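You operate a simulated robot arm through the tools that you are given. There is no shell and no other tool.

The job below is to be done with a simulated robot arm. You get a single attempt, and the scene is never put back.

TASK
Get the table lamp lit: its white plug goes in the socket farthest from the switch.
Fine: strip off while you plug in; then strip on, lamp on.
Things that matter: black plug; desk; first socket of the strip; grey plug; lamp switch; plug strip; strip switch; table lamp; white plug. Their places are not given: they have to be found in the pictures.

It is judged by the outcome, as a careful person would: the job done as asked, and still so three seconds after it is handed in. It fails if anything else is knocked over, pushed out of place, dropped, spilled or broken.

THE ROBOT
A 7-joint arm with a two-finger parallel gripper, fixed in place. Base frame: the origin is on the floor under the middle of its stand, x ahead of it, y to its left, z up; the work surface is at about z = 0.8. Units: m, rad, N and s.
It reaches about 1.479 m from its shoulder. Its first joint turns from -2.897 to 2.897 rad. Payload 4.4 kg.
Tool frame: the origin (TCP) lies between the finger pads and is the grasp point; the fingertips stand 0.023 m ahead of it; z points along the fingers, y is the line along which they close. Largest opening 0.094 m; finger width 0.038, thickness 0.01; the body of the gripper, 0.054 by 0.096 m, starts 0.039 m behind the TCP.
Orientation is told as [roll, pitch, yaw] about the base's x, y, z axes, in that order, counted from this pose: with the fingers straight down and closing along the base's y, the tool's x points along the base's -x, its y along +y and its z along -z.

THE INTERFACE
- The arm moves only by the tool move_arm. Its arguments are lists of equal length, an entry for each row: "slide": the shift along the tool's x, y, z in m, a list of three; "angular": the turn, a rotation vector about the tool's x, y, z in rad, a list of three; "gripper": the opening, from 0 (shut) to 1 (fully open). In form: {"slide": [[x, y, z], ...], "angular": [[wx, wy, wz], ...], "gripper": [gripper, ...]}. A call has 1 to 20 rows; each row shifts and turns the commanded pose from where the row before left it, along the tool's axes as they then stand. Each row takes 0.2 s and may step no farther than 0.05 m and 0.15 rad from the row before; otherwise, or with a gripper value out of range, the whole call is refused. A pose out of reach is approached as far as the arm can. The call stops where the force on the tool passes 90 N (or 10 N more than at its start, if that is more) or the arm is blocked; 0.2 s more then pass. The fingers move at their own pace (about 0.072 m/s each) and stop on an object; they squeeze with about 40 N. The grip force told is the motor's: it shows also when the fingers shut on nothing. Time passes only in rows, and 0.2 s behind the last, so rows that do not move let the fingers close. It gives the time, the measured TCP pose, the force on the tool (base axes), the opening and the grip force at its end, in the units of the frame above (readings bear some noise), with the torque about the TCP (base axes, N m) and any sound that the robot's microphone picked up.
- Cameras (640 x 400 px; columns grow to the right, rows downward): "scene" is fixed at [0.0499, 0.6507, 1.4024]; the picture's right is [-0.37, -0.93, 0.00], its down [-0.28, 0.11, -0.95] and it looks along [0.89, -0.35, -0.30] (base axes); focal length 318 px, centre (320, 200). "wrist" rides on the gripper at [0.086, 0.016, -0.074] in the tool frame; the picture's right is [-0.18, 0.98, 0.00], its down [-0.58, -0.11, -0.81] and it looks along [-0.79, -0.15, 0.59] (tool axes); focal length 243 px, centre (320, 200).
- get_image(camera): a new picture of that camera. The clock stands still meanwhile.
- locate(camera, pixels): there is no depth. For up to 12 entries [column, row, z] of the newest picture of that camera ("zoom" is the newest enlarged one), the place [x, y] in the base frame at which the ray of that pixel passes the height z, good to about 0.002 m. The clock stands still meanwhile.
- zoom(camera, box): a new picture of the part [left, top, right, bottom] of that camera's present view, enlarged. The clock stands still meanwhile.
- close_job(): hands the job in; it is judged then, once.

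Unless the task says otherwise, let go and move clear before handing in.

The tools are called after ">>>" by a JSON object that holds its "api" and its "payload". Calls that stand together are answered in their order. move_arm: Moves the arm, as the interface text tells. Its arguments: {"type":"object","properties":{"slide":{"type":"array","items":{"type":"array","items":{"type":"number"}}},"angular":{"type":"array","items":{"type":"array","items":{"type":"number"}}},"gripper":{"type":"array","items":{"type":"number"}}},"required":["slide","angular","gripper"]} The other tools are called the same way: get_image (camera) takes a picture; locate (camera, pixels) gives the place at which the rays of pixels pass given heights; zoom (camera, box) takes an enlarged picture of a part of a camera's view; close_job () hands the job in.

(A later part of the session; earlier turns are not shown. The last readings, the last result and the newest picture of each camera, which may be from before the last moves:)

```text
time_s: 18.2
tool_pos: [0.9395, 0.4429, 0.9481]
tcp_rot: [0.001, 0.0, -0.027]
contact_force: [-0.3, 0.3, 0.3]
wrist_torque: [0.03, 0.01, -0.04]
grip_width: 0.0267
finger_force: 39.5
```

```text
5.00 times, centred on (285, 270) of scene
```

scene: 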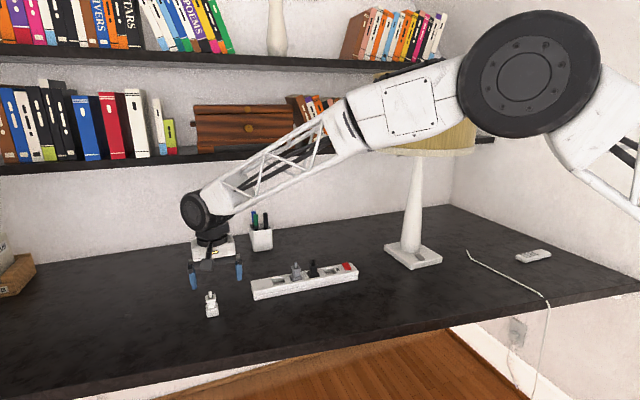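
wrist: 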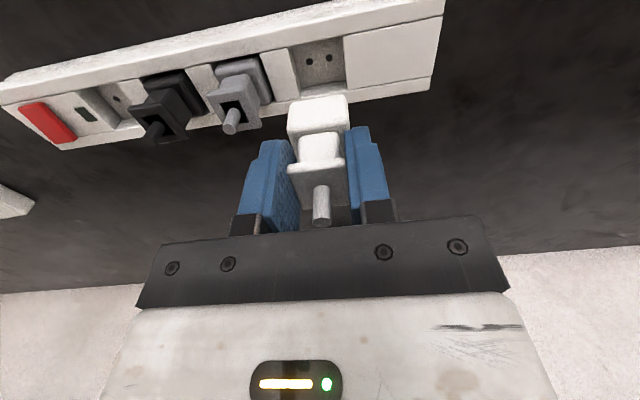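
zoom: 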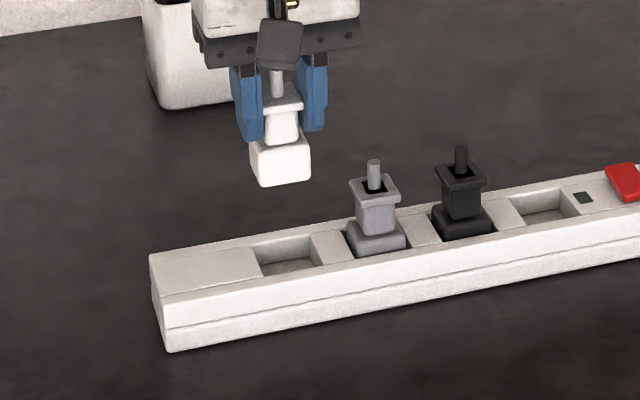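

The plug hovers over the end socket (holes at wrist (309,62),(329,57)). I will zoom in and measure the socket and the strip's yaw again from this close viewpoint.

>>> {"api": "zoom", "payload": {"camera": "wrist", "box": [260, 10, 380, 130]}}

>>> {"api": "locate", "payload": {"camera": "wrist", "pixels": [[309, 62, 0.816], [329, 57.5, 0.816], [115, 97, 0.816], [441, 12, 0.838], [2, 103, 0.838]]}}

```text
3.33 times, centred on (320, 70) of wrist
```

zoom: 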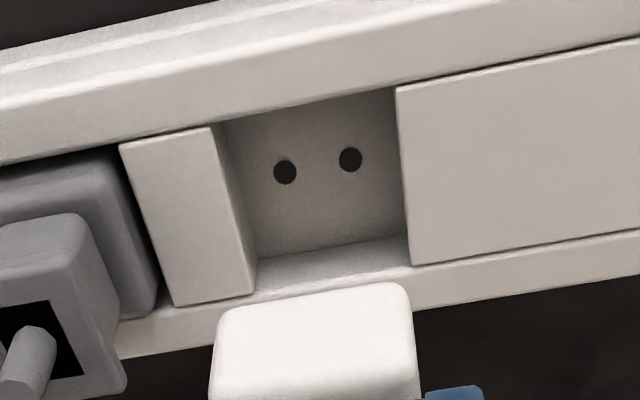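

```text
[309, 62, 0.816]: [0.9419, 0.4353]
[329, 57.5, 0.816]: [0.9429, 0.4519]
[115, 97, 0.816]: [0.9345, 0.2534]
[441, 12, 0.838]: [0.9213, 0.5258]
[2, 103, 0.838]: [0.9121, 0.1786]
```

I will locate the socket rim corners and holes from this zoom.

>>> {"api": "locate", "payload": {"camera": "zoom", "pixels": [[212, 126, 0.838], [396, 87, 0.838], [410, 266, 0.838], [254, 293, 0.838], [285, 172, 0.816], [351, 159, 0.816], [285, 172, 0.82], [351, 159, 0.82], [257, 258, 0.816], [407, 236, 0.816], [120, 144, 0.838], [640, 37, 0.838]]}}

>>> {"api": "zoom", "payload": {"camera": "wrist", "box": [200, 30, 300, 150]}}

```text
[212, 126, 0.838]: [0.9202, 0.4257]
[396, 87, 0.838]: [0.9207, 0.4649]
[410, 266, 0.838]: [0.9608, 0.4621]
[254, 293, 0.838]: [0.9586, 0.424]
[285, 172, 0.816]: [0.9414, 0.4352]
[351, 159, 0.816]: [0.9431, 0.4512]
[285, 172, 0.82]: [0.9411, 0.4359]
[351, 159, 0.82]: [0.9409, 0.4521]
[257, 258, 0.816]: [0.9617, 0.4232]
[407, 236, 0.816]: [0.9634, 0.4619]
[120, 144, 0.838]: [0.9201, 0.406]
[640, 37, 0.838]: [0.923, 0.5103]
```

```text
3.33 times, centred on (250, 90) of wrist
```

zoom: 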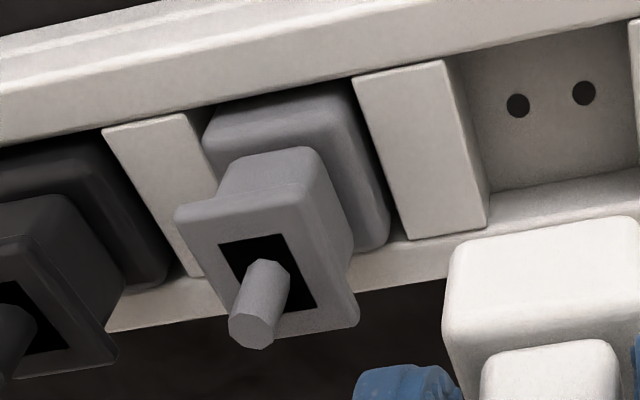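

The socket centre reads (0.9405,0.444) and the TCP is at about (0.939,0.444). I will check how the plug sits in the fingers.

>>> {"api": "zoom", "payload": {"camera": "wrist", "box": [250, 85, 390, 235]}}

>>> {"api": "locate", "payload": {"camera": "wrist", "pixels": [[320, 221, 0.9745], [234, 172.5, 0.876], [231, 121, 0.896]]}}

```text
2.67 times, centred on (320, 160) of wrist
```

zoom: 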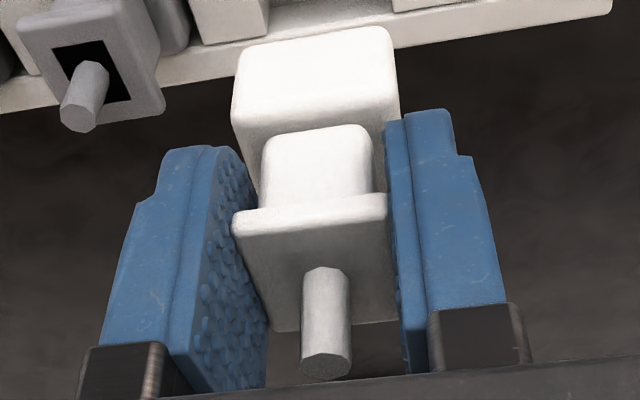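

```text
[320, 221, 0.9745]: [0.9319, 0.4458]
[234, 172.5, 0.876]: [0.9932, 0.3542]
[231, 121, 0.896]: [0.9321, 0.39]
```

I will use the base's near bottom edge of the held plug, (289,104.5)–(345.5,95.5), to check its position relative to the TCP.

>>> {"api": "locate", "payload": {"camera": "wrist", "pixels": [[289.3, 104.6, 0.894], [345.5, 95.6, 0.894], [287, 122, 0.924], [348.5, 117, 0.924], [287.5, 167, 0.954], [345, 158, 0.954]]}}

>>> {"api": "locate", "payload": {"camera": "zoom", "pixels": [[85, 72, 0.876], [80, 112, 0.896], [85, 72, 0.88], [80, 112, 0.9]]}}

```text
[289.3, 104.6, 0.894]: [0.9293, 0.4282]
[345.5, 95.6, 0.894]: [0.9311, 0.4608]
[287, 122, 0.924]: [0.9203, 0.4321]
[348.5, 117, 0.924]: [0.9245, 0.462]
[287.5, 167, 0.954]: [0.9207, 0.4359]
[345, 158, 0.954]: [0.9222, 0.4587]
```

```text
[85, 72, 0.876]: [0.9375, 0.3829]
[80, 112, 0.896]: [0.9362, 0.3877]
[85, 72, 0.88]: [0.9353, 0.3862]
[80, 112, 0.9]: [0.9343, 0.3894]
```

The held plug's axis is at about (0.9387,0.4445), and the socket centre is (0.940,0.444), so only +1 mm in x is needed. I will lower until the base is just above the rim and look.

>>> {"api": "move_arm", "payload": {"slide": [[-0.001, 0, 0.02], [0, 0, 0.02], [0, 0, 0.011], [0, 0, 0]], "angular": [[0, 0, 0], [0, 0, 0], [0, 0, 0], [0, 0, 0]], "gripper": [0, 0, 0, 0]}}

>>> {"api": "zoom", "payload": {"camera": "wrist", "box": [230, 40, 410, 180]}}

>>> {"api": "zoom", "payload": {"camera": "scene", "box": [250, 240, 320, 300]}}

```text
time_s: 19.2
tool_pos: [0.942, 0.4422, 0.8961]
tcp_rot: [0.0, 0.001, -0.026]
contact_force: [0.5, 0.9, -1.7]
wrist_torque: [-0.02, 0.01, -0.02]
grip_width: 0.0267
finger_force: 40.0
```

```text
2.86 times, centred on (320, 110) of wrist
```

zoom: 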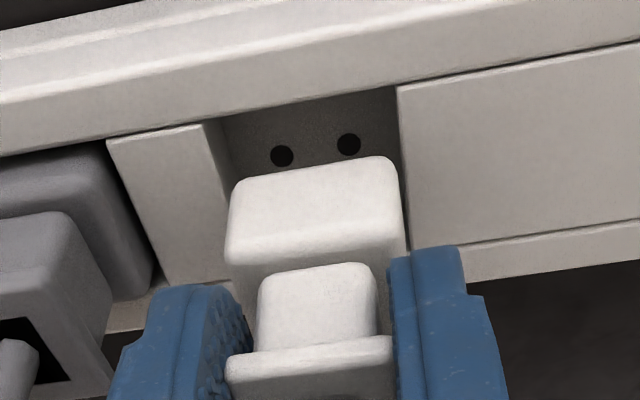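

```text
6.67 times, centred on (285, 270) of scene
```

zoom: 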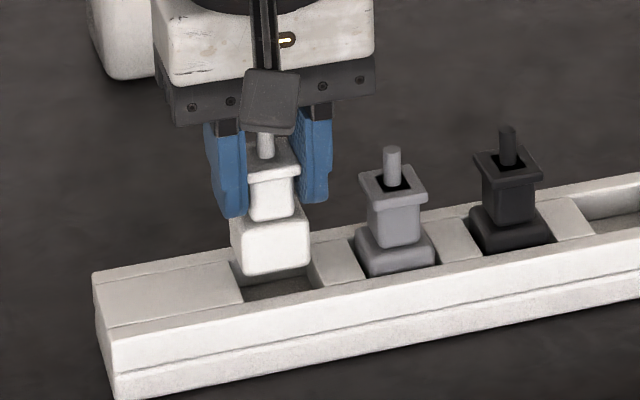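

The base hovers just above the recess. I will compare the base's bottom corners with the rim from this zoom.

>>> {"api": "zoom", "payload": {"camera": "wrist", "box": [230, 40, 410, 180]}}

>>> {"api": "locate", "payload": {"camera": "wrist", "pixels": [[291.3, 103, 0.843], [345.2, 95, 0.843], [279.5, 83.2, 0.838], [347, 70.7, 0.838], [306.7, 94.5, 0.818], [330.1, 90.4, 0.818], [350, 126, 0.838]]}}

```text
2.86 times, centred on (320, 110) of wrist
```

zoom: 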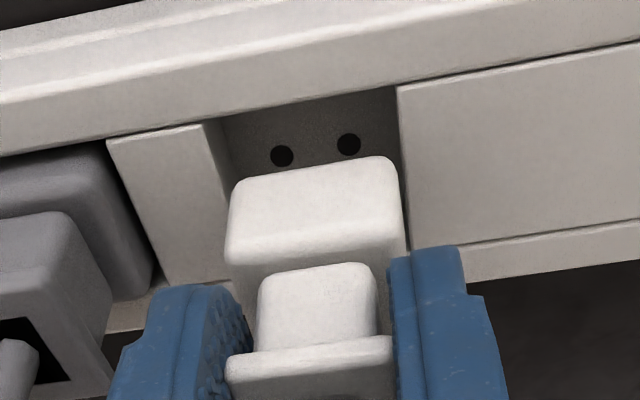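

```text
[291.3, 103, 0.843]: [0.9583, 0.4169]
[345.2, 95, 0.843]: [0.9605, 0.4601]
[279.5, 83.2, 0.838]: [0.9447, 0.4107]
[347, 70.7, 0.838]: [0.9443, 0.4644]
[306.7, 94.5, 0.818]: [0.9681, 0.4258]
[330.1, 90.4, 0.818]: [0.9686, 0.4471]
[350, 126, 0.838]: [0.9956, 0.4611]
```

Those values used the older full wrist picture, so they don't apply. I will locate from the newest zoom instead.

>>> {"api": "locate", "payload": {"camera": "zoom", "pixels": [[236, 182, 0.842], [392, 157, 0.842], [207, 124, 0.838], [397, 86, 0.838], [282, 156, 0.818], [349, 144.5, 0.818], [410, 245, 0.838], [230, 262, 0.87], [405, 238, 0.87]]}}

```text
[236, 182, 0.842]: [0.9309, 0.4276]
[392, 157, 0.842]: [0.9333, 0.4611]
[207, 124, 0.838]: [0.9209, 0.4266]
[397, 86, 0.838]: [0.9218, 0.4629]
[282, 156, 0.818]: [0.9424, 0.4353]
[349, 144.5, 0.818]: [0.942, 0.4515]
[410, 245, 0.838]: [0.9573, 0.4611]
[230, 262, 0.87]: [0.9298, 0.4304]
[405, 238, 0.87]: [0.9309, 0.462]
```

Plug base centre (0.9405,0.445) and socket centre (0.940,0.444) agree within about 1 mm. I will lower gently into the recess and watch the force.

>>> {"api": "move_arm", "payload": {"slide": [[0, -0.0005, 0.005], [0, 0, 0.005], [0, 0, 0.004], [0, 0, 0.003], [0, 0, 0]], "angular": [[0, 0, 0], [0, 0, 0], [0, 0, 0], [0, 0, 0], [0, 0, 0]], "gripper": [0, 0, 0, 0, 0]}}

>>> {"api": "zoom", "payload": {"camera": "wrist", "box": [230, 40, 410, 180]}}

>>> {"api": "zoom", "payload": {"camera": "scene", "box": [250, 240, 320, 300]}}

```text
time_s: 20.4
tool_pos: [0.9412, 0.4445, 0.8826]
tcp_rot: [0.002, -0.005, -0.026]
contact_force: [-3.3, -4.1, 47.1]
wrist_torque: [-0.08, -0.84, -0.06]
grip_width: 0.0271
finger_force: 39.7
```

```text
2.86 times, centred on (320, 110) of wrist
```

zoom: 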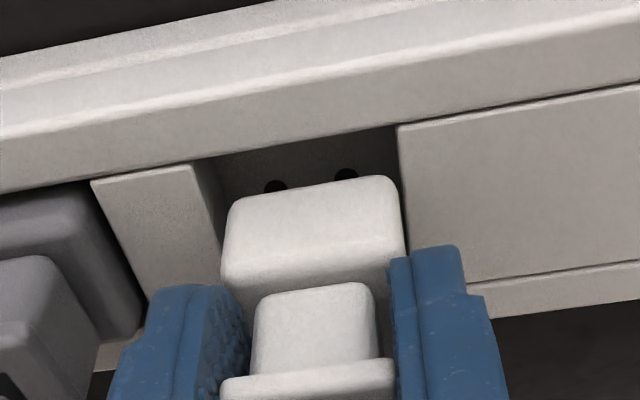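

```text
6.67 times, centred on (285, 270) of scene
```

zoom: 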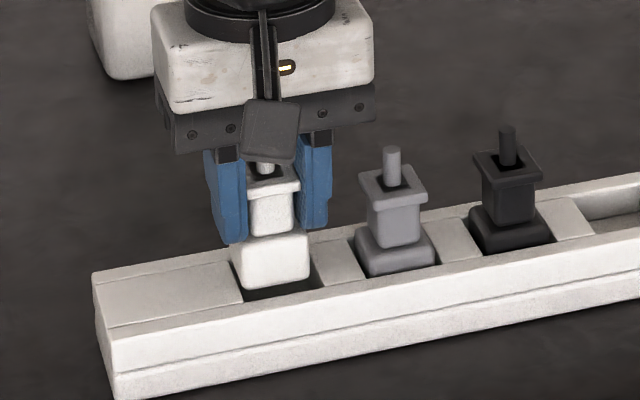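

At about z 0.883 the force rose to 47 N with a torque pointing to a contact about 20 mm toward +x: the base's far edge is catching the far rim, and the plug slid up slightly in the grip. I will back up and look again.

>>> {"api": "move_arm", "payload": {"slide": [[0, 0, -0.005], [0, 0, -0.01], [0, 0, -0.015], [0, 0, -0.02], [0, 0, 0]], "angular": [[0, 0, 0], [0, 0, 0], [0, 0, 0], [0, 0, 0], [0, 0, 0]], "gripper": [0, 0, 0, 0, 0]}}

>>> {"api": "get_image", "payload": {"camera": "wrist"}}

>>> {"api": "zoom", "payload": {"camera": "wrist", "box": [250, 85, 390, 235]}}

>>> {"api": "zoom", "payload": {"camera": "scene", "box": [250, 235, 320, 300]}}

```text
time_s: 21.6
tool_pos: [0.9406, 0.4437, 0.9322]
tcp_rot: [-0.001, 0.0, -0.026]
contact_force: [-0.4, -0.1, -0.3]
wrist_torque: [-0.05, -0.01, -0.01]
grip_width: 0.0265
finger_force: 40.3
```

```text
taken
```

wrist: 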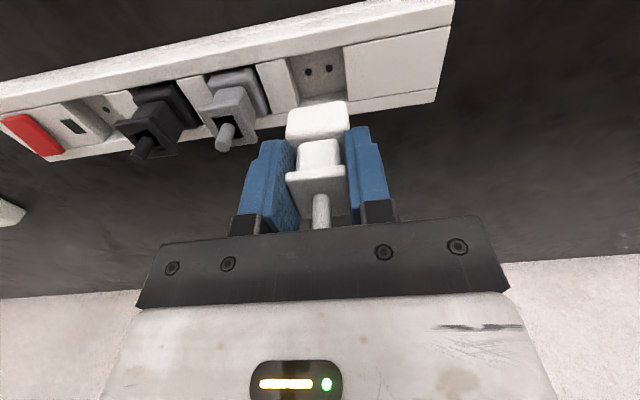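

```text
2.67 times, centred on (320, 160) of wrist
```

zoom: 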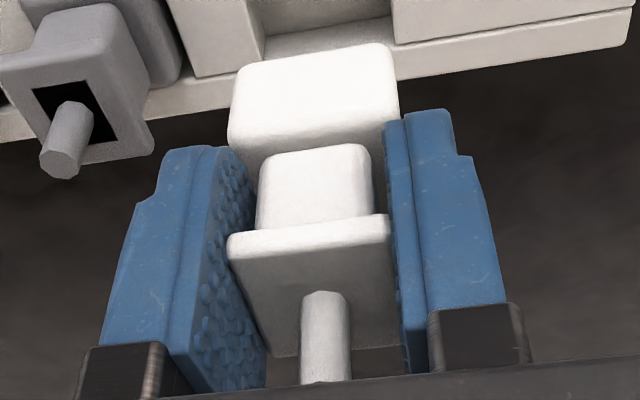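

```text
6.15 times, centred on (285, 268) of scene
```

zoom: 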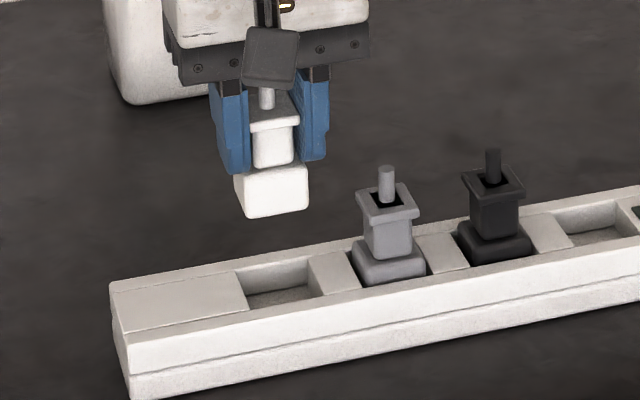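

The plug slid up about 4–5 mm in the fingers but is straight. I will triangulate the held plug's near bottom edge with both cameras and re-measure the socket rim from both to find the offset.

>>> {"api": "get_image", "payload": {"camera": "scene"}}

>>> {"api": "locate", "payload": {"camera": "wrist", "pixels": [[288.5, 112, 0.875], [346.2, 102.3, 0.875], [288.5, 112, 0.885], [346.2, 102.3, 0.885]]}}

>>> {"api": "locate", "payload": {"camera": "zoom", "pixels": [[247, 217, 0.875], [308, 205, 0.875], [247, 217, 0.885], [308, 205, 0.885], [237, 270, 0.836], [309, 255, 0.836], [249, 310, 0.836], [322, 296, 0.836]]}}

>>> {"api": "zoom", "payload": {"camera": "scene", "box": [260, 255, 305, 290]}}

>>> {"api": "zoom", "payload": {"camera": "wrist", "box": [270, 30, 370, 120]}}

```text
taken
```

scene: 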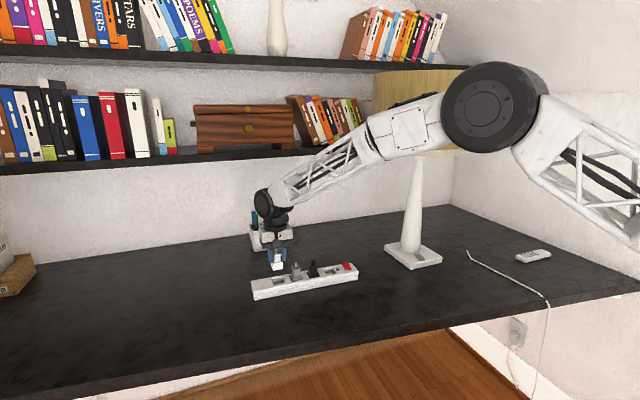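

```text
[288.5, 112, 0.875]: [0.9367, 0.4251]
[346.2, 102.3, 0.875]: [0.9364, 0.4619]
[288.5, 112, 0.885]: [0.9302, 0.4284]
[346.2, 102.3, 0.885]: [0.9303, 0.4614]
```

```text
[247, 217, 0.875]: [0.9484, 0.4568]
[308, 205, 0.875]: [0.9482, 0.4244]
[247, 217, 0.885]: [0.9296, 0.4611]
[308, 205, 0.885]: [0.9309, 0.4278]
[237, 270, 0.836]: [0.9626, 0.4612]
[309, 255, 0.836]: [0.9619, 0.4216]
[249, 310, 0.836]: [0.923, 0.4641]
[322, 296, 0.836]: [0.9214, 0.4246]
```

```text
11.43 times, centred on (282, 272) of scene
```

zoom: 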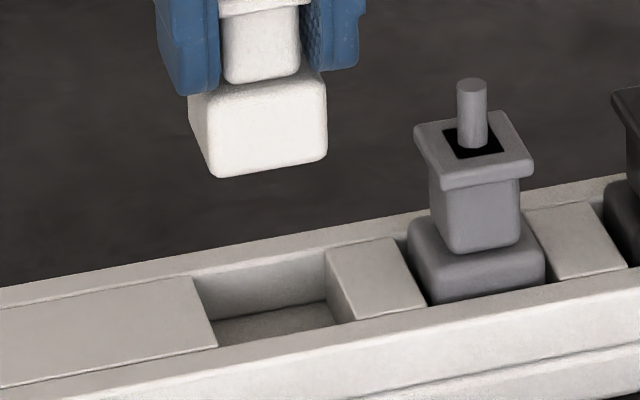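

```text
4.44 times, centred on (320, 75) of wrist
```

zoom: 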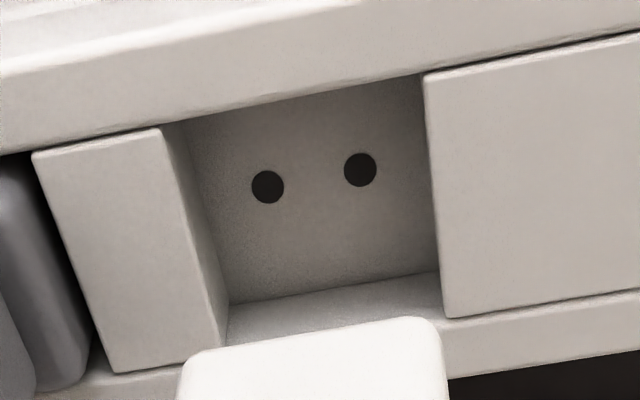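

At the contact, the near gap was about 8–9 mm and the far gap nil, so the plug needs to go about 4 mm toward −x and 1.5 mm toward −y. Both cameras now put the base bottom at TCP − 0.047. I will shift, lower to just above the rim and compare gaps directly.

>>> {"api": "move_arm", "payload": {"slide": [[0.0043, -0.0015, 0.015], [0, 0, 0.015], [0, 0, 0.013], [0, 0, 0]], "angular": [[0, 0, 0], [0, 0, 0], [0, 0, 0], [0, 0, 0]], "gripper": [0, 0, 0, 0]}}

>>> {"api": "zoom", "payload": {"camera": "scene", "box": [260, 255, 305, 290]}}

>>> {"api": "zoom", "payload": {"camera": "wrist", "box": [260, 50, 380, 150]}}

```text
time_s: 22.6
tool_pos: [0.937, 0.4425, 0.888]
tcp_rot: [0.0, 0.0, -0.025]
contact_force: [0.2, 0.7, -1.0]
wrist_torque: [0.0, 0.02, 0.01]
grip_width: 0.027
finger_force: 40.4
```

```text
11.43 times, centred on (282, 272) of scene
```

zoom: 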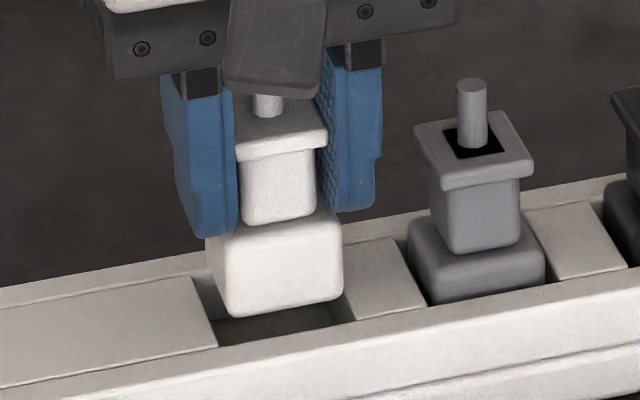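

```text
4.00 times, centred on (320, 100) of wrist
```

zoom: 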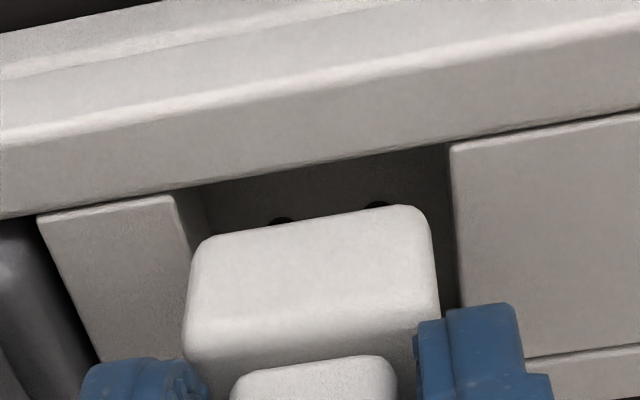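

Now the gaps look even: left about 10 px, right about 22 px (parallax accounts for the difference), and the near gap has shrunk. I will lower in small steps and watch the force.

>>> {"api": "move_arm", "payload": {"slide": [[0, 0, 0.003], [0, 0, 0.003], [0, 0, 0.002], [0, 0, 0]], "angular": [[0, 0, 0], [0, 0, 0], [0, 0, 0], [0, 0, 0]], "gripper": [0, 0, 0, 0]}}

>>> {"api": "zoom", "payload": {"camera": "wrist", "box": [260, 50, 380, 150]}}

```text
time_s: 23.6
tool_pos: [0.9364, 0.4425, 0.8788]
tcp_rot: [-0.001, -0.001, -0.027]
contact_force: [0.1, 0.2, 0.4]
wrist_torque: [0.01, 0.02, 0.01]
grip_width: 0.0269
finger_force: 39.9
```

```text
4.00 times, centred on (320, 100) of wrist
```

zoom: 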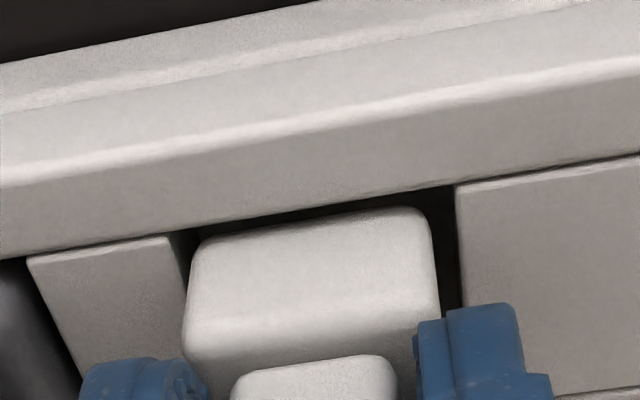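

No contact so far with the base inside the rim; the left gap (8 px) is a bit smaller than the right (24 px). I will nudge 0.8 mm toward +y and +x and go on down.

>>> {"api": "move_arm", "payload": {"slide": [[-0.0007, 0.0008, 0.001], [0, 0, 0.002], [0, 0, 0.002], [0, 0, 0.002], [0, 0, 0]], "angular": [[0, 0, 0], [0, 0, 0], [0, 0, 0], [0, 0, 0], [0, 0, 0]], "gripper": [0, 0, 0, 0, 0]}}

>>> {"api": "zoom", "payload": {"camera": "wrist", "box": [260, 50, 380, 150]}}

>>> {"api": "zoom", "payload": {"camera": "scene", "box": [260, 255, 305, 290]}}

```text
time_s: 24.8
tool_pos: [0.9363, 0.4416, 0.8736]
tcp_rot: [0.0, 0.0, -0.028]
contact_force: [0.1, 0.7, -0.6]
wrist_torque: [0.01, -0.01, 0.04]
grip_width: 0.0269
finger_force: 40.5
```

```text
4.00 times, centred on (320, 100) of wrist
```

zoom: 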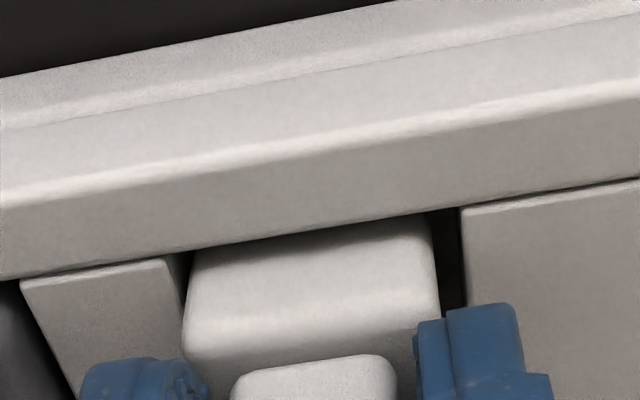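

```text
11.43 times, centred on (282, 272) of scene
```

zoom: 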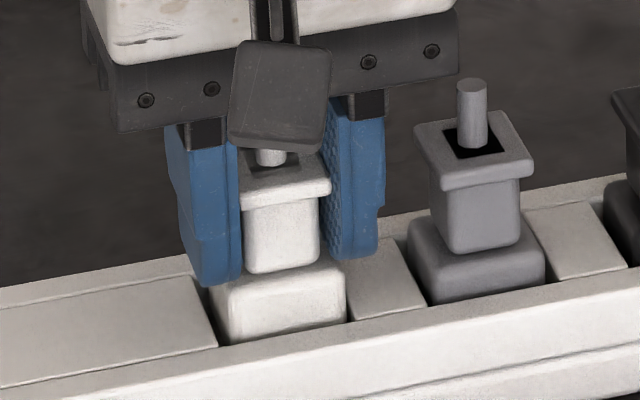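

The base is going into the recess freely, without contact. I will continue downward in 2 mm steps toward the seat (expected at TCP about 0.863).

>>> {"api": "move_arm", "payload": {"slide": [[0, 0.0005, 0.002], [0, 0, 0.002], [0, 0, 0.002], [0, 0, 0.002], [0, 0, 0]], "angular": [[0, 0, 0], [0, 0, 0], [0, 0, 0], [0, 0, 0], [0, 0, 0]], "gripper": [0, 0, 0, 0, 0]}}

>>> {"api": "zoom", "payload": {"camera": "wrist", "box": [260, 50, 380, 150]}}

>>> {"api": "zoom", "payload": {"camera": "scene", "box": [260, 255, 305, 290]}}

```text
time_s: 26.0
tool_pos: [0.9361, 0.4444, 0.8678]
tcp_rot: [0.003, -0.001, -0.025]
contact_force: [1.5, -4.7, 20.7]
wrist_torque: [-0.11, 0.22, 0.04]
grip_width: 0.027
finger_force: 39.8
```

```text
4.00 times, centred on (320, 100) of wrist
```

zoom: 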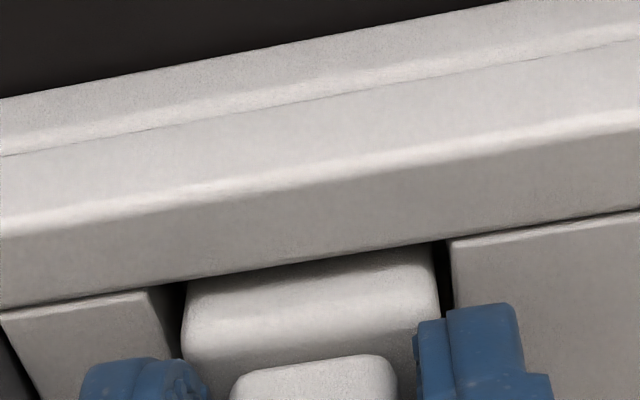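

```text
11.43 times, centred on (282, 272) of scene
```

zoom: 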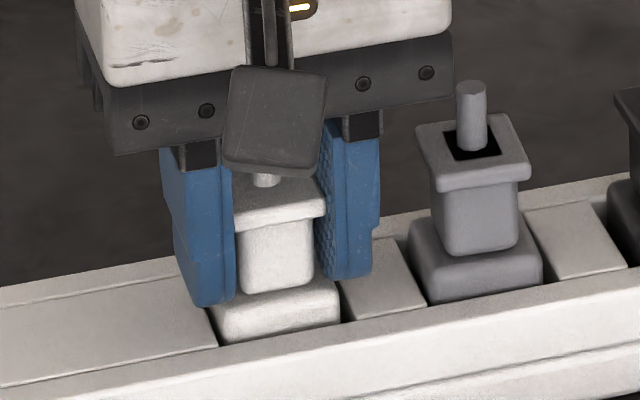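

Force is now 21 N at TCP z 0.868 and the base is nearly as low as the grey one (roughly 2 mm to go). I will press on gently in 1.5 mm steps.

>>> {"api": "move_arm", "payload": {"slide": [[0, 0, 0.0015], [0, 0, 0.0015], [0, 0, 0]], "angular": [[0, 0, 0], [0, 0, 0], [0, 0, 0]], "gripper": [0, 0, 0]}}

>>> {"api": "zoom", "payload": {"camera": "scene", "box": [260, 255, 305, 290]}}

>>> {"api": "zoom", "payload": {"camera": "wrist", "box": [230, 60, 410, 220]}}

```text
time_s: 26.8
tool_pos: [0.9378, 0.4437, 0.866]
tcp_rot: [0.002, -0.004, -0.025]
contact_force: [4.5, -4.7, 55.6]
wrist_torque: [-0.01, 0.44, 0.04]
grip_width: 0.0268
finger_force: 40.4
```

```text
11.43 times, centred on (282, 272) of scene
```

zoom: 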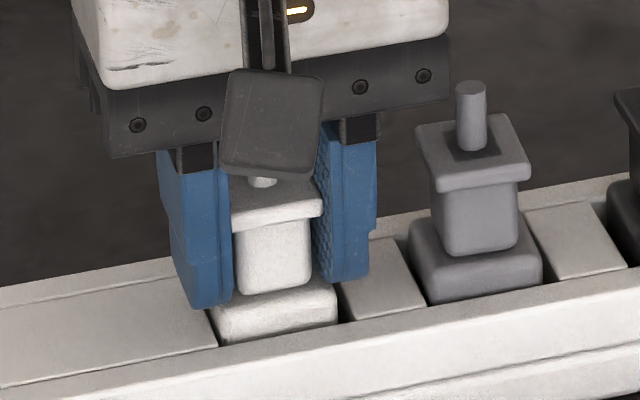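

```text
2.50 times, centred on (320, 140) of wrist
```

zoom: 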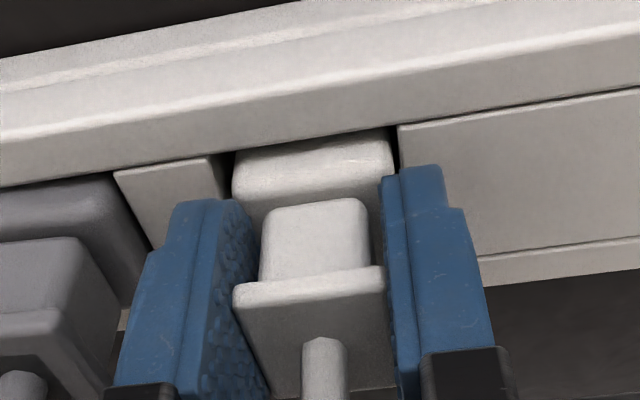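

Force is 56 N with the contact on the near side (about −12 mm in x) and the head still about 3 mm higher than the grey one; the flange also looks pitched about 0.08 rad (far side up) in the fingers from the first contact. I will ease up 3 mm and pitch the tool to level the plug, keeping its bottom in place.

>>> {"api": "move_arm", "payload": {"slide": [[0, 0, -0.0025], [0, 0, -0.0015], [-0.0018, 0, 0], [-0.0018, 0, 0], [0, 0, 0]], "angular": [[0, 0, 0], [0, 0, 0], [0, 0.035, 0], [0, 0.035, 0], [0, 0, 0]], "gripper": [0, 0, 0, 0, 0]}}

>>> {"api": "zoom", "payload": {"camera": "scene", "box": [260, 255, 305, 290]}}

>>> {"api": "zoom", "payload": {"camera": "wrist", "box": [230, 60, 410, 220]}}

```text
time_s: 28.0
tool_pos: [0.9409, 0.4425, 0.8672]
tcp_rot: [0.0, 0.07, -0.027]
contact_force: [-5.9, 6.4, 36.3]
wrist_torque: [0.31, -0.35, 0.17]
grip_width: 0.0266
finger_force: 39.8
```

```text
11.43 times, centred on (282, 272) of scene
```

zoom: 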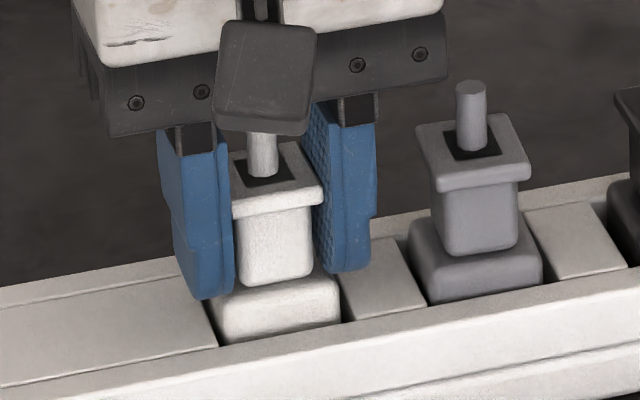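

```text
2.50 times, centred on (320, 140) of wrist
```

zoom: 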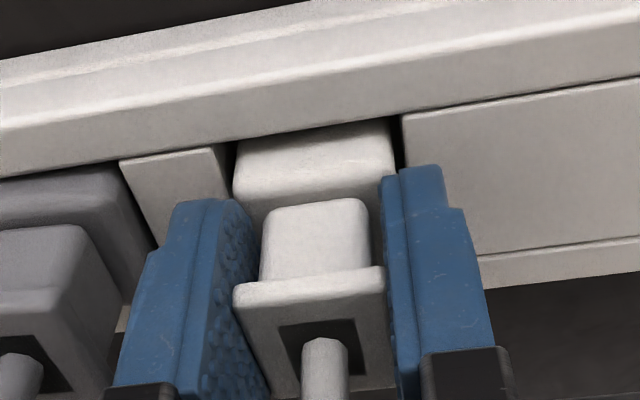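

Now the contact moved to the far side (+18 mm), so the base bottom is resting on the recess floor and level lies about halfway between. I will rotate back half and check the balance.

>>> {"api": "move_arm", "payload": {"slide": [[0.0015, 0, 0], [0, 0, 0]], "angular": [[0, -0.035, 0], [0, 0, 0]], "gripper": [0, 0]}}

>>> {"api": "zoom", "payload": {"camera": "scene", "box": [260, 255, 305, 290]}}

>>> {"api": "zoom", "payload": {"camera": "wrist", "box": [150, 60, 410, 240]}}

```text
time_s: 28.6
tool_pos: [0.9387, 0.443, 0.8671]
tcp_rot: [0.001, 0.034, -0.024]
contact_force: [0.1, 1.0, 27.2]
wrist_torque: [0.03, -0.56, 0.04]
grip_width: 0.0267
finger_force: 40.0
```

```text
11.43 times, centred on (282, 272) of scene
```

zoom: 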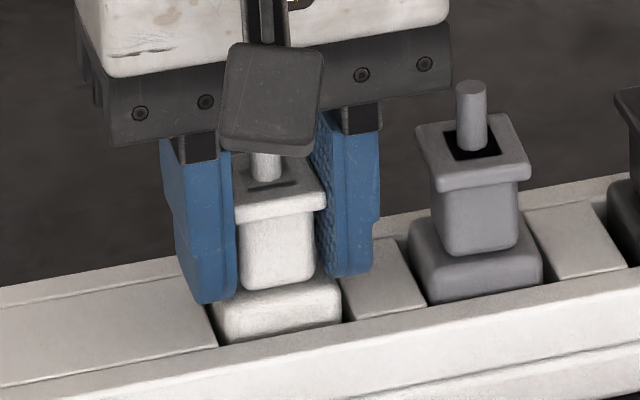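

```text
2.22 times, centred on (280, 150) of wrist
```

zoom: 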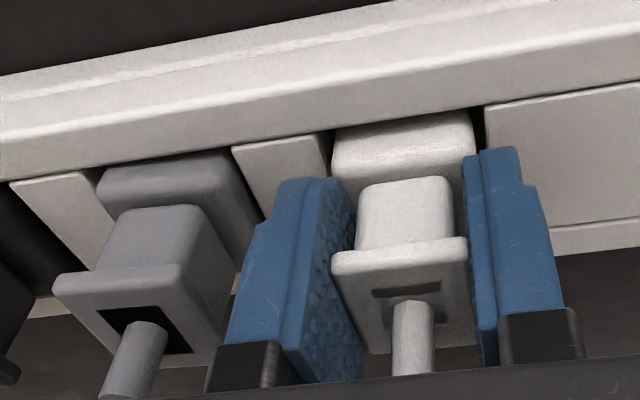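

The heads look nearly equal in the wrist view. I will zoom tighter on white and grey plugs to compare their heights.

>>> {"api": "zoom", "payload": {"camera": "scene", "box": [267, 262, 303, 286]}}

>>> {"api": "get_image", "payload": {"camera": "wrist"}}

```text
16.00 times, centred on (285, 274) of scene
```

zoom: 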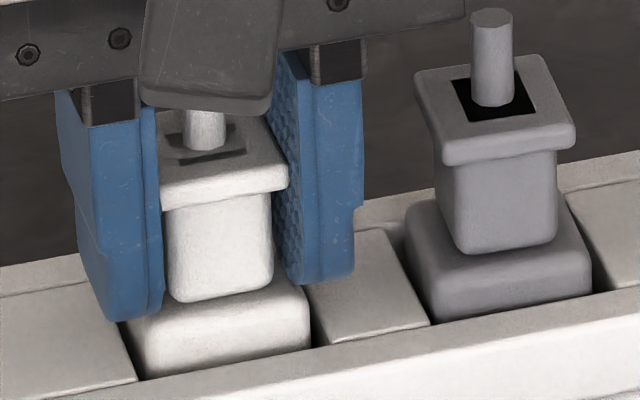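

```text
taken
```

wrist: 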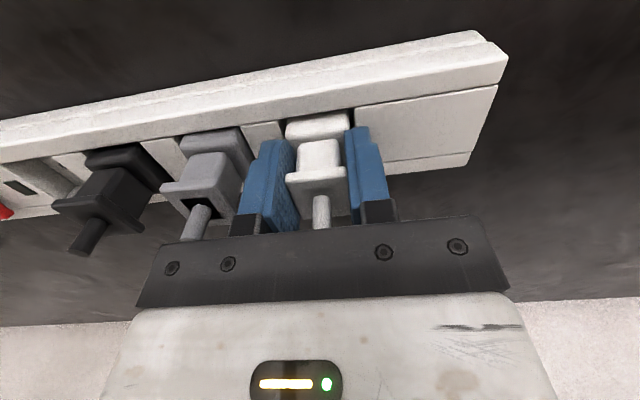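

The base tops differ by under 1 mm, but the white neck looks about 8 % longer, which suggests it leans with its top toward +x. I will zoom in on the held head to measure its pitch.

>>> {"api": "zoom", "payload": {"camera": "wrist", "box": [270, 90, 370, 230]}}

>>> {"api": "zoom", "payload": {"camera": "wrist", "box": [150, 110, 270, 250]}}

```text
2.86 times, centred on (320, 160) of wrist
```

zoom: 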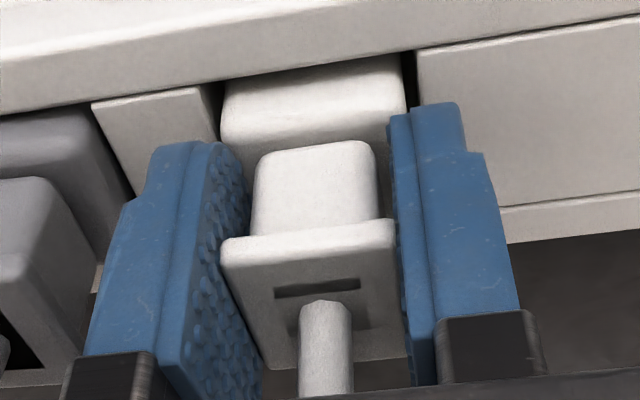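

```text
2.86 times, centred on (210, 180) of wrist
```

zoom: 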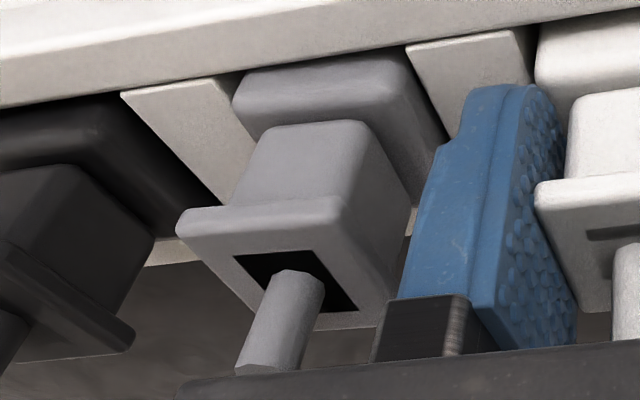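

Comparing with the pre-slip picture, the plug has slid up about 5 mm and leans slightly far-side-down, with its base already at the recess floor. I will level the tool, then let go gently so that it settles flat, opening only partway to stay clear of the grey plug.

>>> {"api": "move_arm", "payload": {"slide": [[0.001, 0, -0.0005], [0, 0, 0], [0, 0, 0], [0, 0, 0], [0, 0, 0]], "angular": [[0, -0.034, 0], [0, 0, 0], [0, 0, 0], [0, 0, 0], [0, 0, 0]], "gripper": [0, 0.2, 0.32, 0.4, 0.46]}}

>>> {"api": "zoom", "payload": {"camera": "scene", "box": [267, 262, 303, 286]}}

>>> {"api": "zoom", "payload": {"camera": "wrist", "box": [190, 80, 400, 235]}}

```text
time_s: 29.8
tool_pos: [0.9384, 0.443, 0.8659]
tcp_rot: [-0.002, 0.002, -0.026]
contact_force: [-0.3, 0.8, -0.6]
wrist_torque: [0.02, -0.05, -0.02]
grip_width: 0.0431
finger_force: 0.0
```

```text
16.00 times, centred on (285, 274) of scene
```

zoom: 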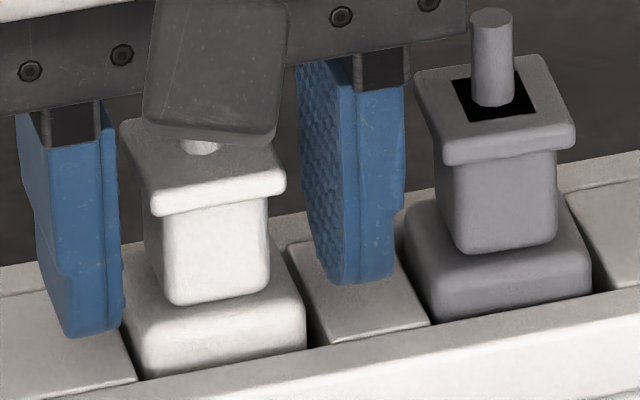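

```text
2.58 times, centred on (295, 158) of wrist
```

zoom: 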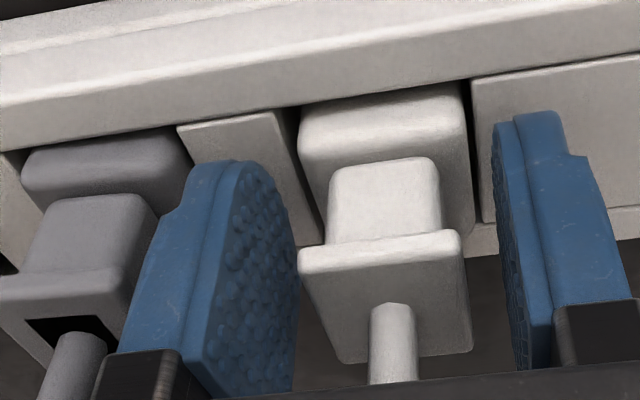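

The plug stands in the recess by itself. I will raise the gripper straight up and compare the white and grey plugs unobstructed.

>>> {"api": "move_arm", "payload": {"slide": [[0, 0, -0.01], [0, 0, -0.03], [0, 0, -0.04], [0.03, 0, -0.02], [0.03, 0, 0], [0, 0, 0]], "angular": [[0, 0, 0], [0, 0, 0], [0, 0, 0], [0, 0, 0], [0, 0, 0], [0, 0, 0]], "gripper": [0.46, 0.46, 0.46, 0.46, 0.46, 0.46]}}

>>> {"api": "zoom", "payload": {"camera": "scene", "box": [262, 255, 326, 295]}}

>>> {"api": "get_image", "payload": {"camera": "wrist"}}

```text
time_s: 31.2
tool_pos: [0.8746, 0.4425, 0.9685]
tcp_rot: [0.001, 0.001, -0.026]
contact_force: [-0.6, -1.4, 0.3]
wrist_torque: [-0.02, 0.0, -0.03]
grip_width: 0.0431
finger_force: 0.0
```

```text
10.00 times, centred on (294, 275) of scene
```

zoom: 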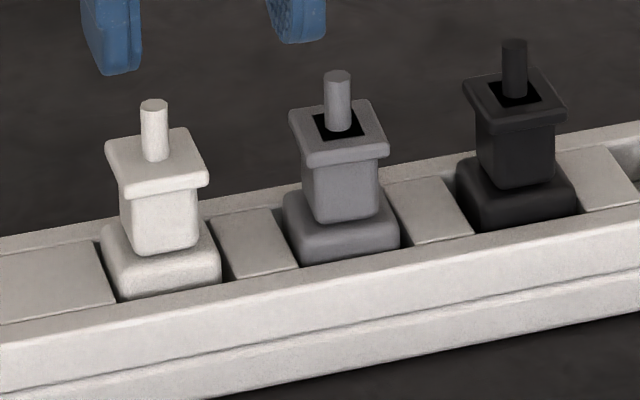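

```text
taken
```

wrist: 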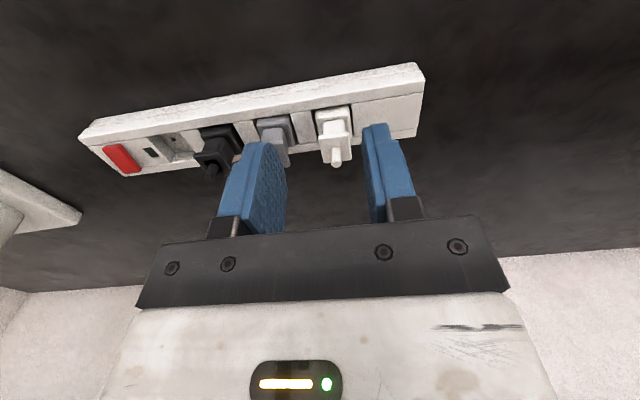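

The white plug now sits like the others, perhaps 1 mm higher. I will press it down from the top with the fingers straddling its cord stub; first I measure its position.

>>> {"api": "zoom", "payload": {"camera": "wrist", "box": [240, 80, 380, 180]}}

```text
4.00 times, centred on (310, 130) of wrist
```

zoom: 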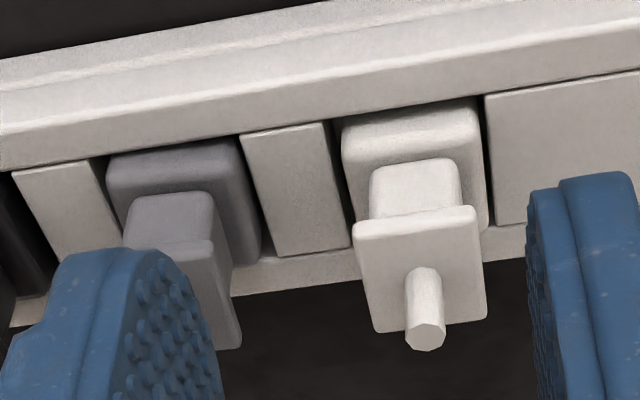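

>>> {"api": "locate", "payload": {"camera": "zoom", "pixels": [[425, 336, 0.897], [356, 233, 0.877], [474, 207, 0.877], [487, 319, 0.877], [376, 332, 0.877], [423, 272, 0.877], [323, 122, 0.837], [484, 96, 0.837], [497, 225, 0.837], [351, 247, 0.837]]}}

>>> {"api": "locate", "payload": {"camera": "scene", "pixels": [[277.3, 265.5, 0.897], [277.6, 270.8, 0.877]]}}

```text
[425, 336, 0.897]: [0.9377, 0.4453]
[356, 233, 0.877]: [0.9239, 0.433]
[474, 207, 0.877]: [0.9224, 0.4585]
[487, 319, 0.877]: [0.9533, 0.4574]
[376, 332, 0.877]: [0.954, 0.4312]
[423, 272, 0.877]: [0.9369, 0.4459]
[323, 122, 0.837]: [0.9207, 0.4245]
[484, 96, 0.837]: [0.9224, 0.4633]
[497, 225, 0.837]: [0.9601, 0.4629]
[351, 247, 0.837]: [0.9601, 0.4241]
```

```text
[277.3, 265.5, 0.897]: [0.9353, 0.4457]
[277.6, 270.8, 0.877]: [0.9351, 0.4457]
```

White plug axis is at (0.938,0.445), socket centre about (0.940,0.444), which matches the grey plug's seating. I will move above it with the fingers about 15 mm apart to straddle the stub.

>>> {"api": "move_arm", "payload": {"slide": [[-0.032, 0.002, 0], [-0.0315, 0.0022, 0], [0, 0, 0.02], [0, 0, 0.015], [0, 0, 0]], "angular": [[0, 0, 0], [0, 0, 0], [0, 0, 0], [0, 0, 0], [0, 0, 0]], "gripper": [0.3, 0.2, 0.17, 0.17, 0.17]}}

>>> {"api": "get_image", "payload": {"camera": "wrist"}}

>>> {"api": "zoom", "payload": {"camera": "scene", "box": [255, 240, 319, 290]}}

```text
time_s: 32.4
tool_pos: [0.9411, 0.4476, 0.9311]
tcp_rot: [-0.001, 0.0, -0.026]
contact_force: [0.3, -0.1, -0.7]
wrist_torque: [-0.03, 0.01, 0.0]
grip_width: 0.0158
finger_force: 0.0
```

```text
taken
```

wrist: 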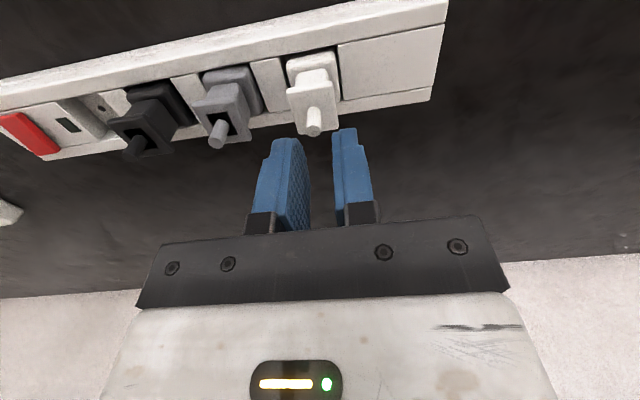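

```text
8.00 times, centred on (287, 265) of scene
```

zoom: 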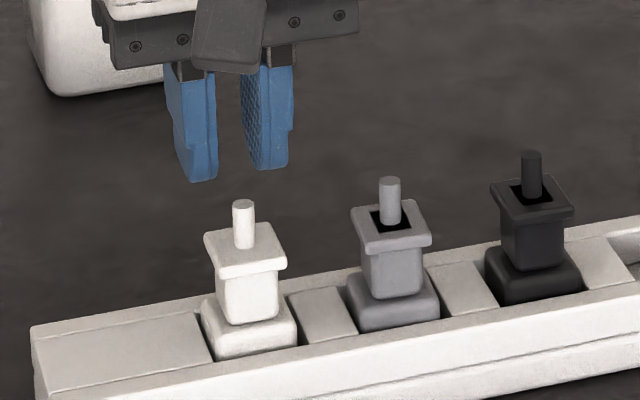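

The fingers hover above; TCP reads (0.9411,0.4476). I will check the stub's position from this picture.

>>> {"api": "zoom", "payload": {"camera": "wrist", "box": [260, 40, 380, 150]}}

>>> {"api": "locate", "payload": {"camera": "wrist", "pixels": [[314, 132, 0.897], [313, 108, 0.877]]}}

```text
3.64 times, centred on (320, 95) of wrist
```

zoom: 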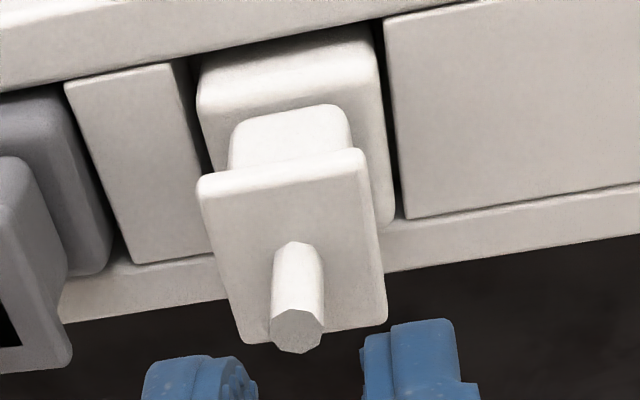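

```text
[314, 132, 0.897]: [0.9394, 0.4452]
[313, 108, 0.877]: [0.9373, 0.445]
```

The stub lies about 4 mm toward −x and 3 mm toward −y of the finger midpoint. I will correct that and descend part-way so the fingers straddle the stub.

>>> {"api": "move_arm", "payload": {"slide": [[0.0037, -0.003, 0.004], [0, 0, 0.008], [0, 0, 0]], "angular": [[0, 0, 0], [0, 0, 0], [0, 0, 0]], "gripper": [0.17, 0.17, 0.17]}}

>>> {"api": "zoom", "payload": {"camera": "wrist", "box": [250, 60, 390, 220]}}

>>> {"api": "zoom", "payload": {"camera": "scene", "box": [260, 250, 308, 286]}}

```text
time_s: 33.2
tool_pos: [0.9376, 0.4447, 0.9215]
tcp_rot: [0.0, 0.001, -0.025]
contact_force: [1.1, -0.6, 0.1]
wrist_torque: [0.01, -0.01, -0.03]
grip_width: 0.0161
finger_force: 0.1
```

```text
2.50 times, centred on (320, 140) of wrist
```

zoom: 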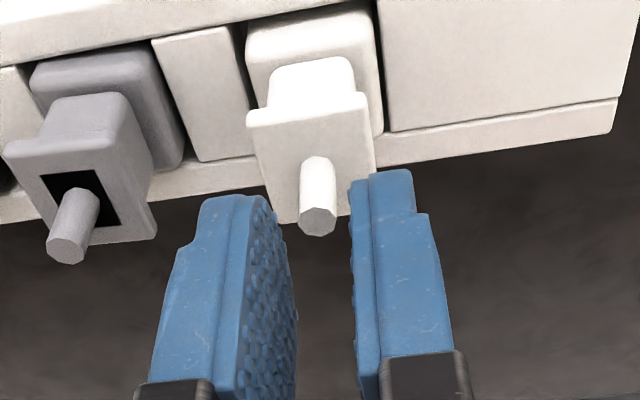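

```text
11.11 times, centred on (284, 268) of scene
```

zoom: 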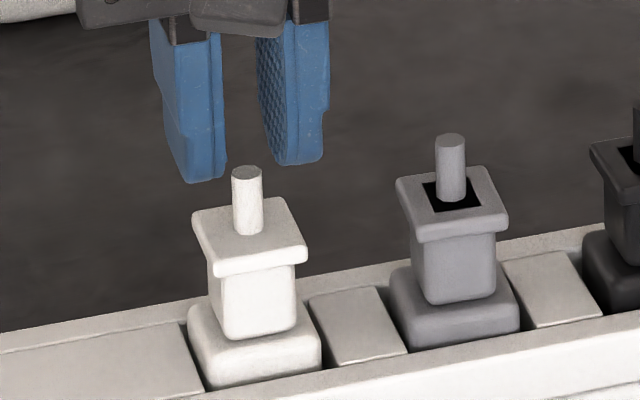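

The fingers are centred around the stub (stub at scene-zoom (247,170) between 226 and 262). The white plug is still about 2 mm higher than the grey one, so I will come down onto the flange and press.

>>> {"api": "move_arm", "payload": {"slide": [[0, 0, 0.007], [0, 0, 0.005], [0, 0, 0.003], [0, 0, 0.002], [0, 0, 0]], "angular": [[0, 0, 0], [0, 0, 0], [0, 0, 0], [0, 0, 0], [0, 0, 0]], "gripper": [0.17, 0.17, 0.17, 0.17, 0.17]}}

>>> {"api": "zoom", "payload": {"camera": "scene", "box": [260, 250, 308, 286]}}

```text
time_s: 34.4
tool_pos: [0.9365, 0.445, 0.9037]
tcp_rot: [0.0, 0.001, -0.026]
contact_force: [-0.3, 0.0, 0.2]
wrist_torque: [-0.01, 0.0, -0.02]
grip_width: 0.0161
finger_force: 0.0
```

```text
11.11 times, centred on (284, 268) of scene
```

zoom: 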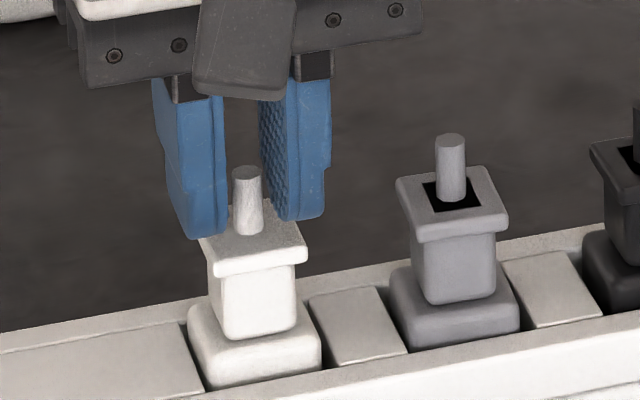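

No contact yet (tips about z 0.881, just above the flange). I will continue down in small steps to press.

>>> {"api": "move_arm", "payload": {"slide": [[0, 0, 0.002], [0, 0, 0.002], [0, 0, 0.0015], [0, 0, 0]], "angular": [[0, 0, 0], [0, 0, 0], [0, 0, 0], [0, 0, 0]], "gripper": [0.17, 0.17, 0.17, 0.17]}}

```text
time_s: 35.4
tool_pos: [0.9373, 0.4455, 0.8969]
tcp_rot: [0.0, 0.002, -0.025]
contact_force: [-0.1, -0.2, 0.5]
wrist_torque: [-0.02, 0.03, 0.0]
grip_width: 0.0163
finger_force: 0.2
```

>>> {"api": "zoom", "payload": {"camera": "scene", "box": [260, 250, 308, 286]}}

>>> {"api": "zoom", "payload": {"camera": "wrist", "box": [250, 60, 390, 220]}}

```text
11.11 times, centred on (284, 268) of scene
```

zoom: 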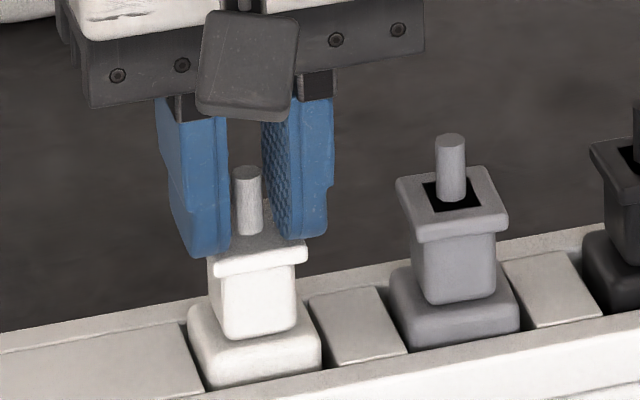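

```text
2.50 times, centred on (320, 140) of wrist
```

zoom: 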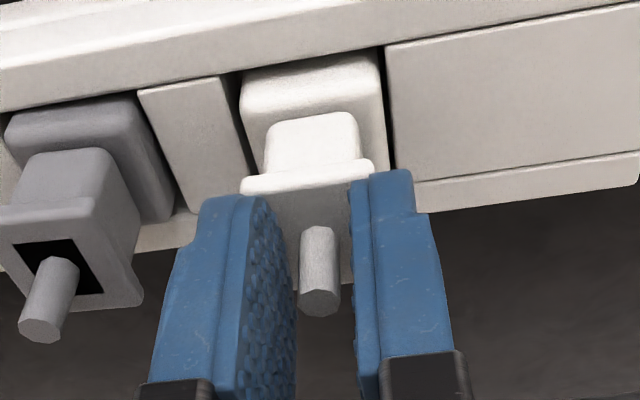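

Still no contact with the tips near z 0.874. I will continue down slowly.

>>> {"api": "move_arm", "payload": {"slide": [[0, 0, 0.0015], [0, 0, 0.0015], [0, 0, 0.001], [0, 0, 0]], "angular": [[0, 0, 0], [0, 0, 0], [0, 0, 0], [0, 0, 0]], "gripper": [0.17, 0.17, 0.17, 0.17]}}

```text
time_s: 36.4
tool_pos: [0.9376, 0.4461, 0.8962]
tcp_rot: [0.001, -0.002, -0.024]
contact_force: [2.5, -4.1, 35.0]
wrist_torque: [-0.26, -0.2, -0.01]
grip_width: 0.0162
finger_force: 0.2
```

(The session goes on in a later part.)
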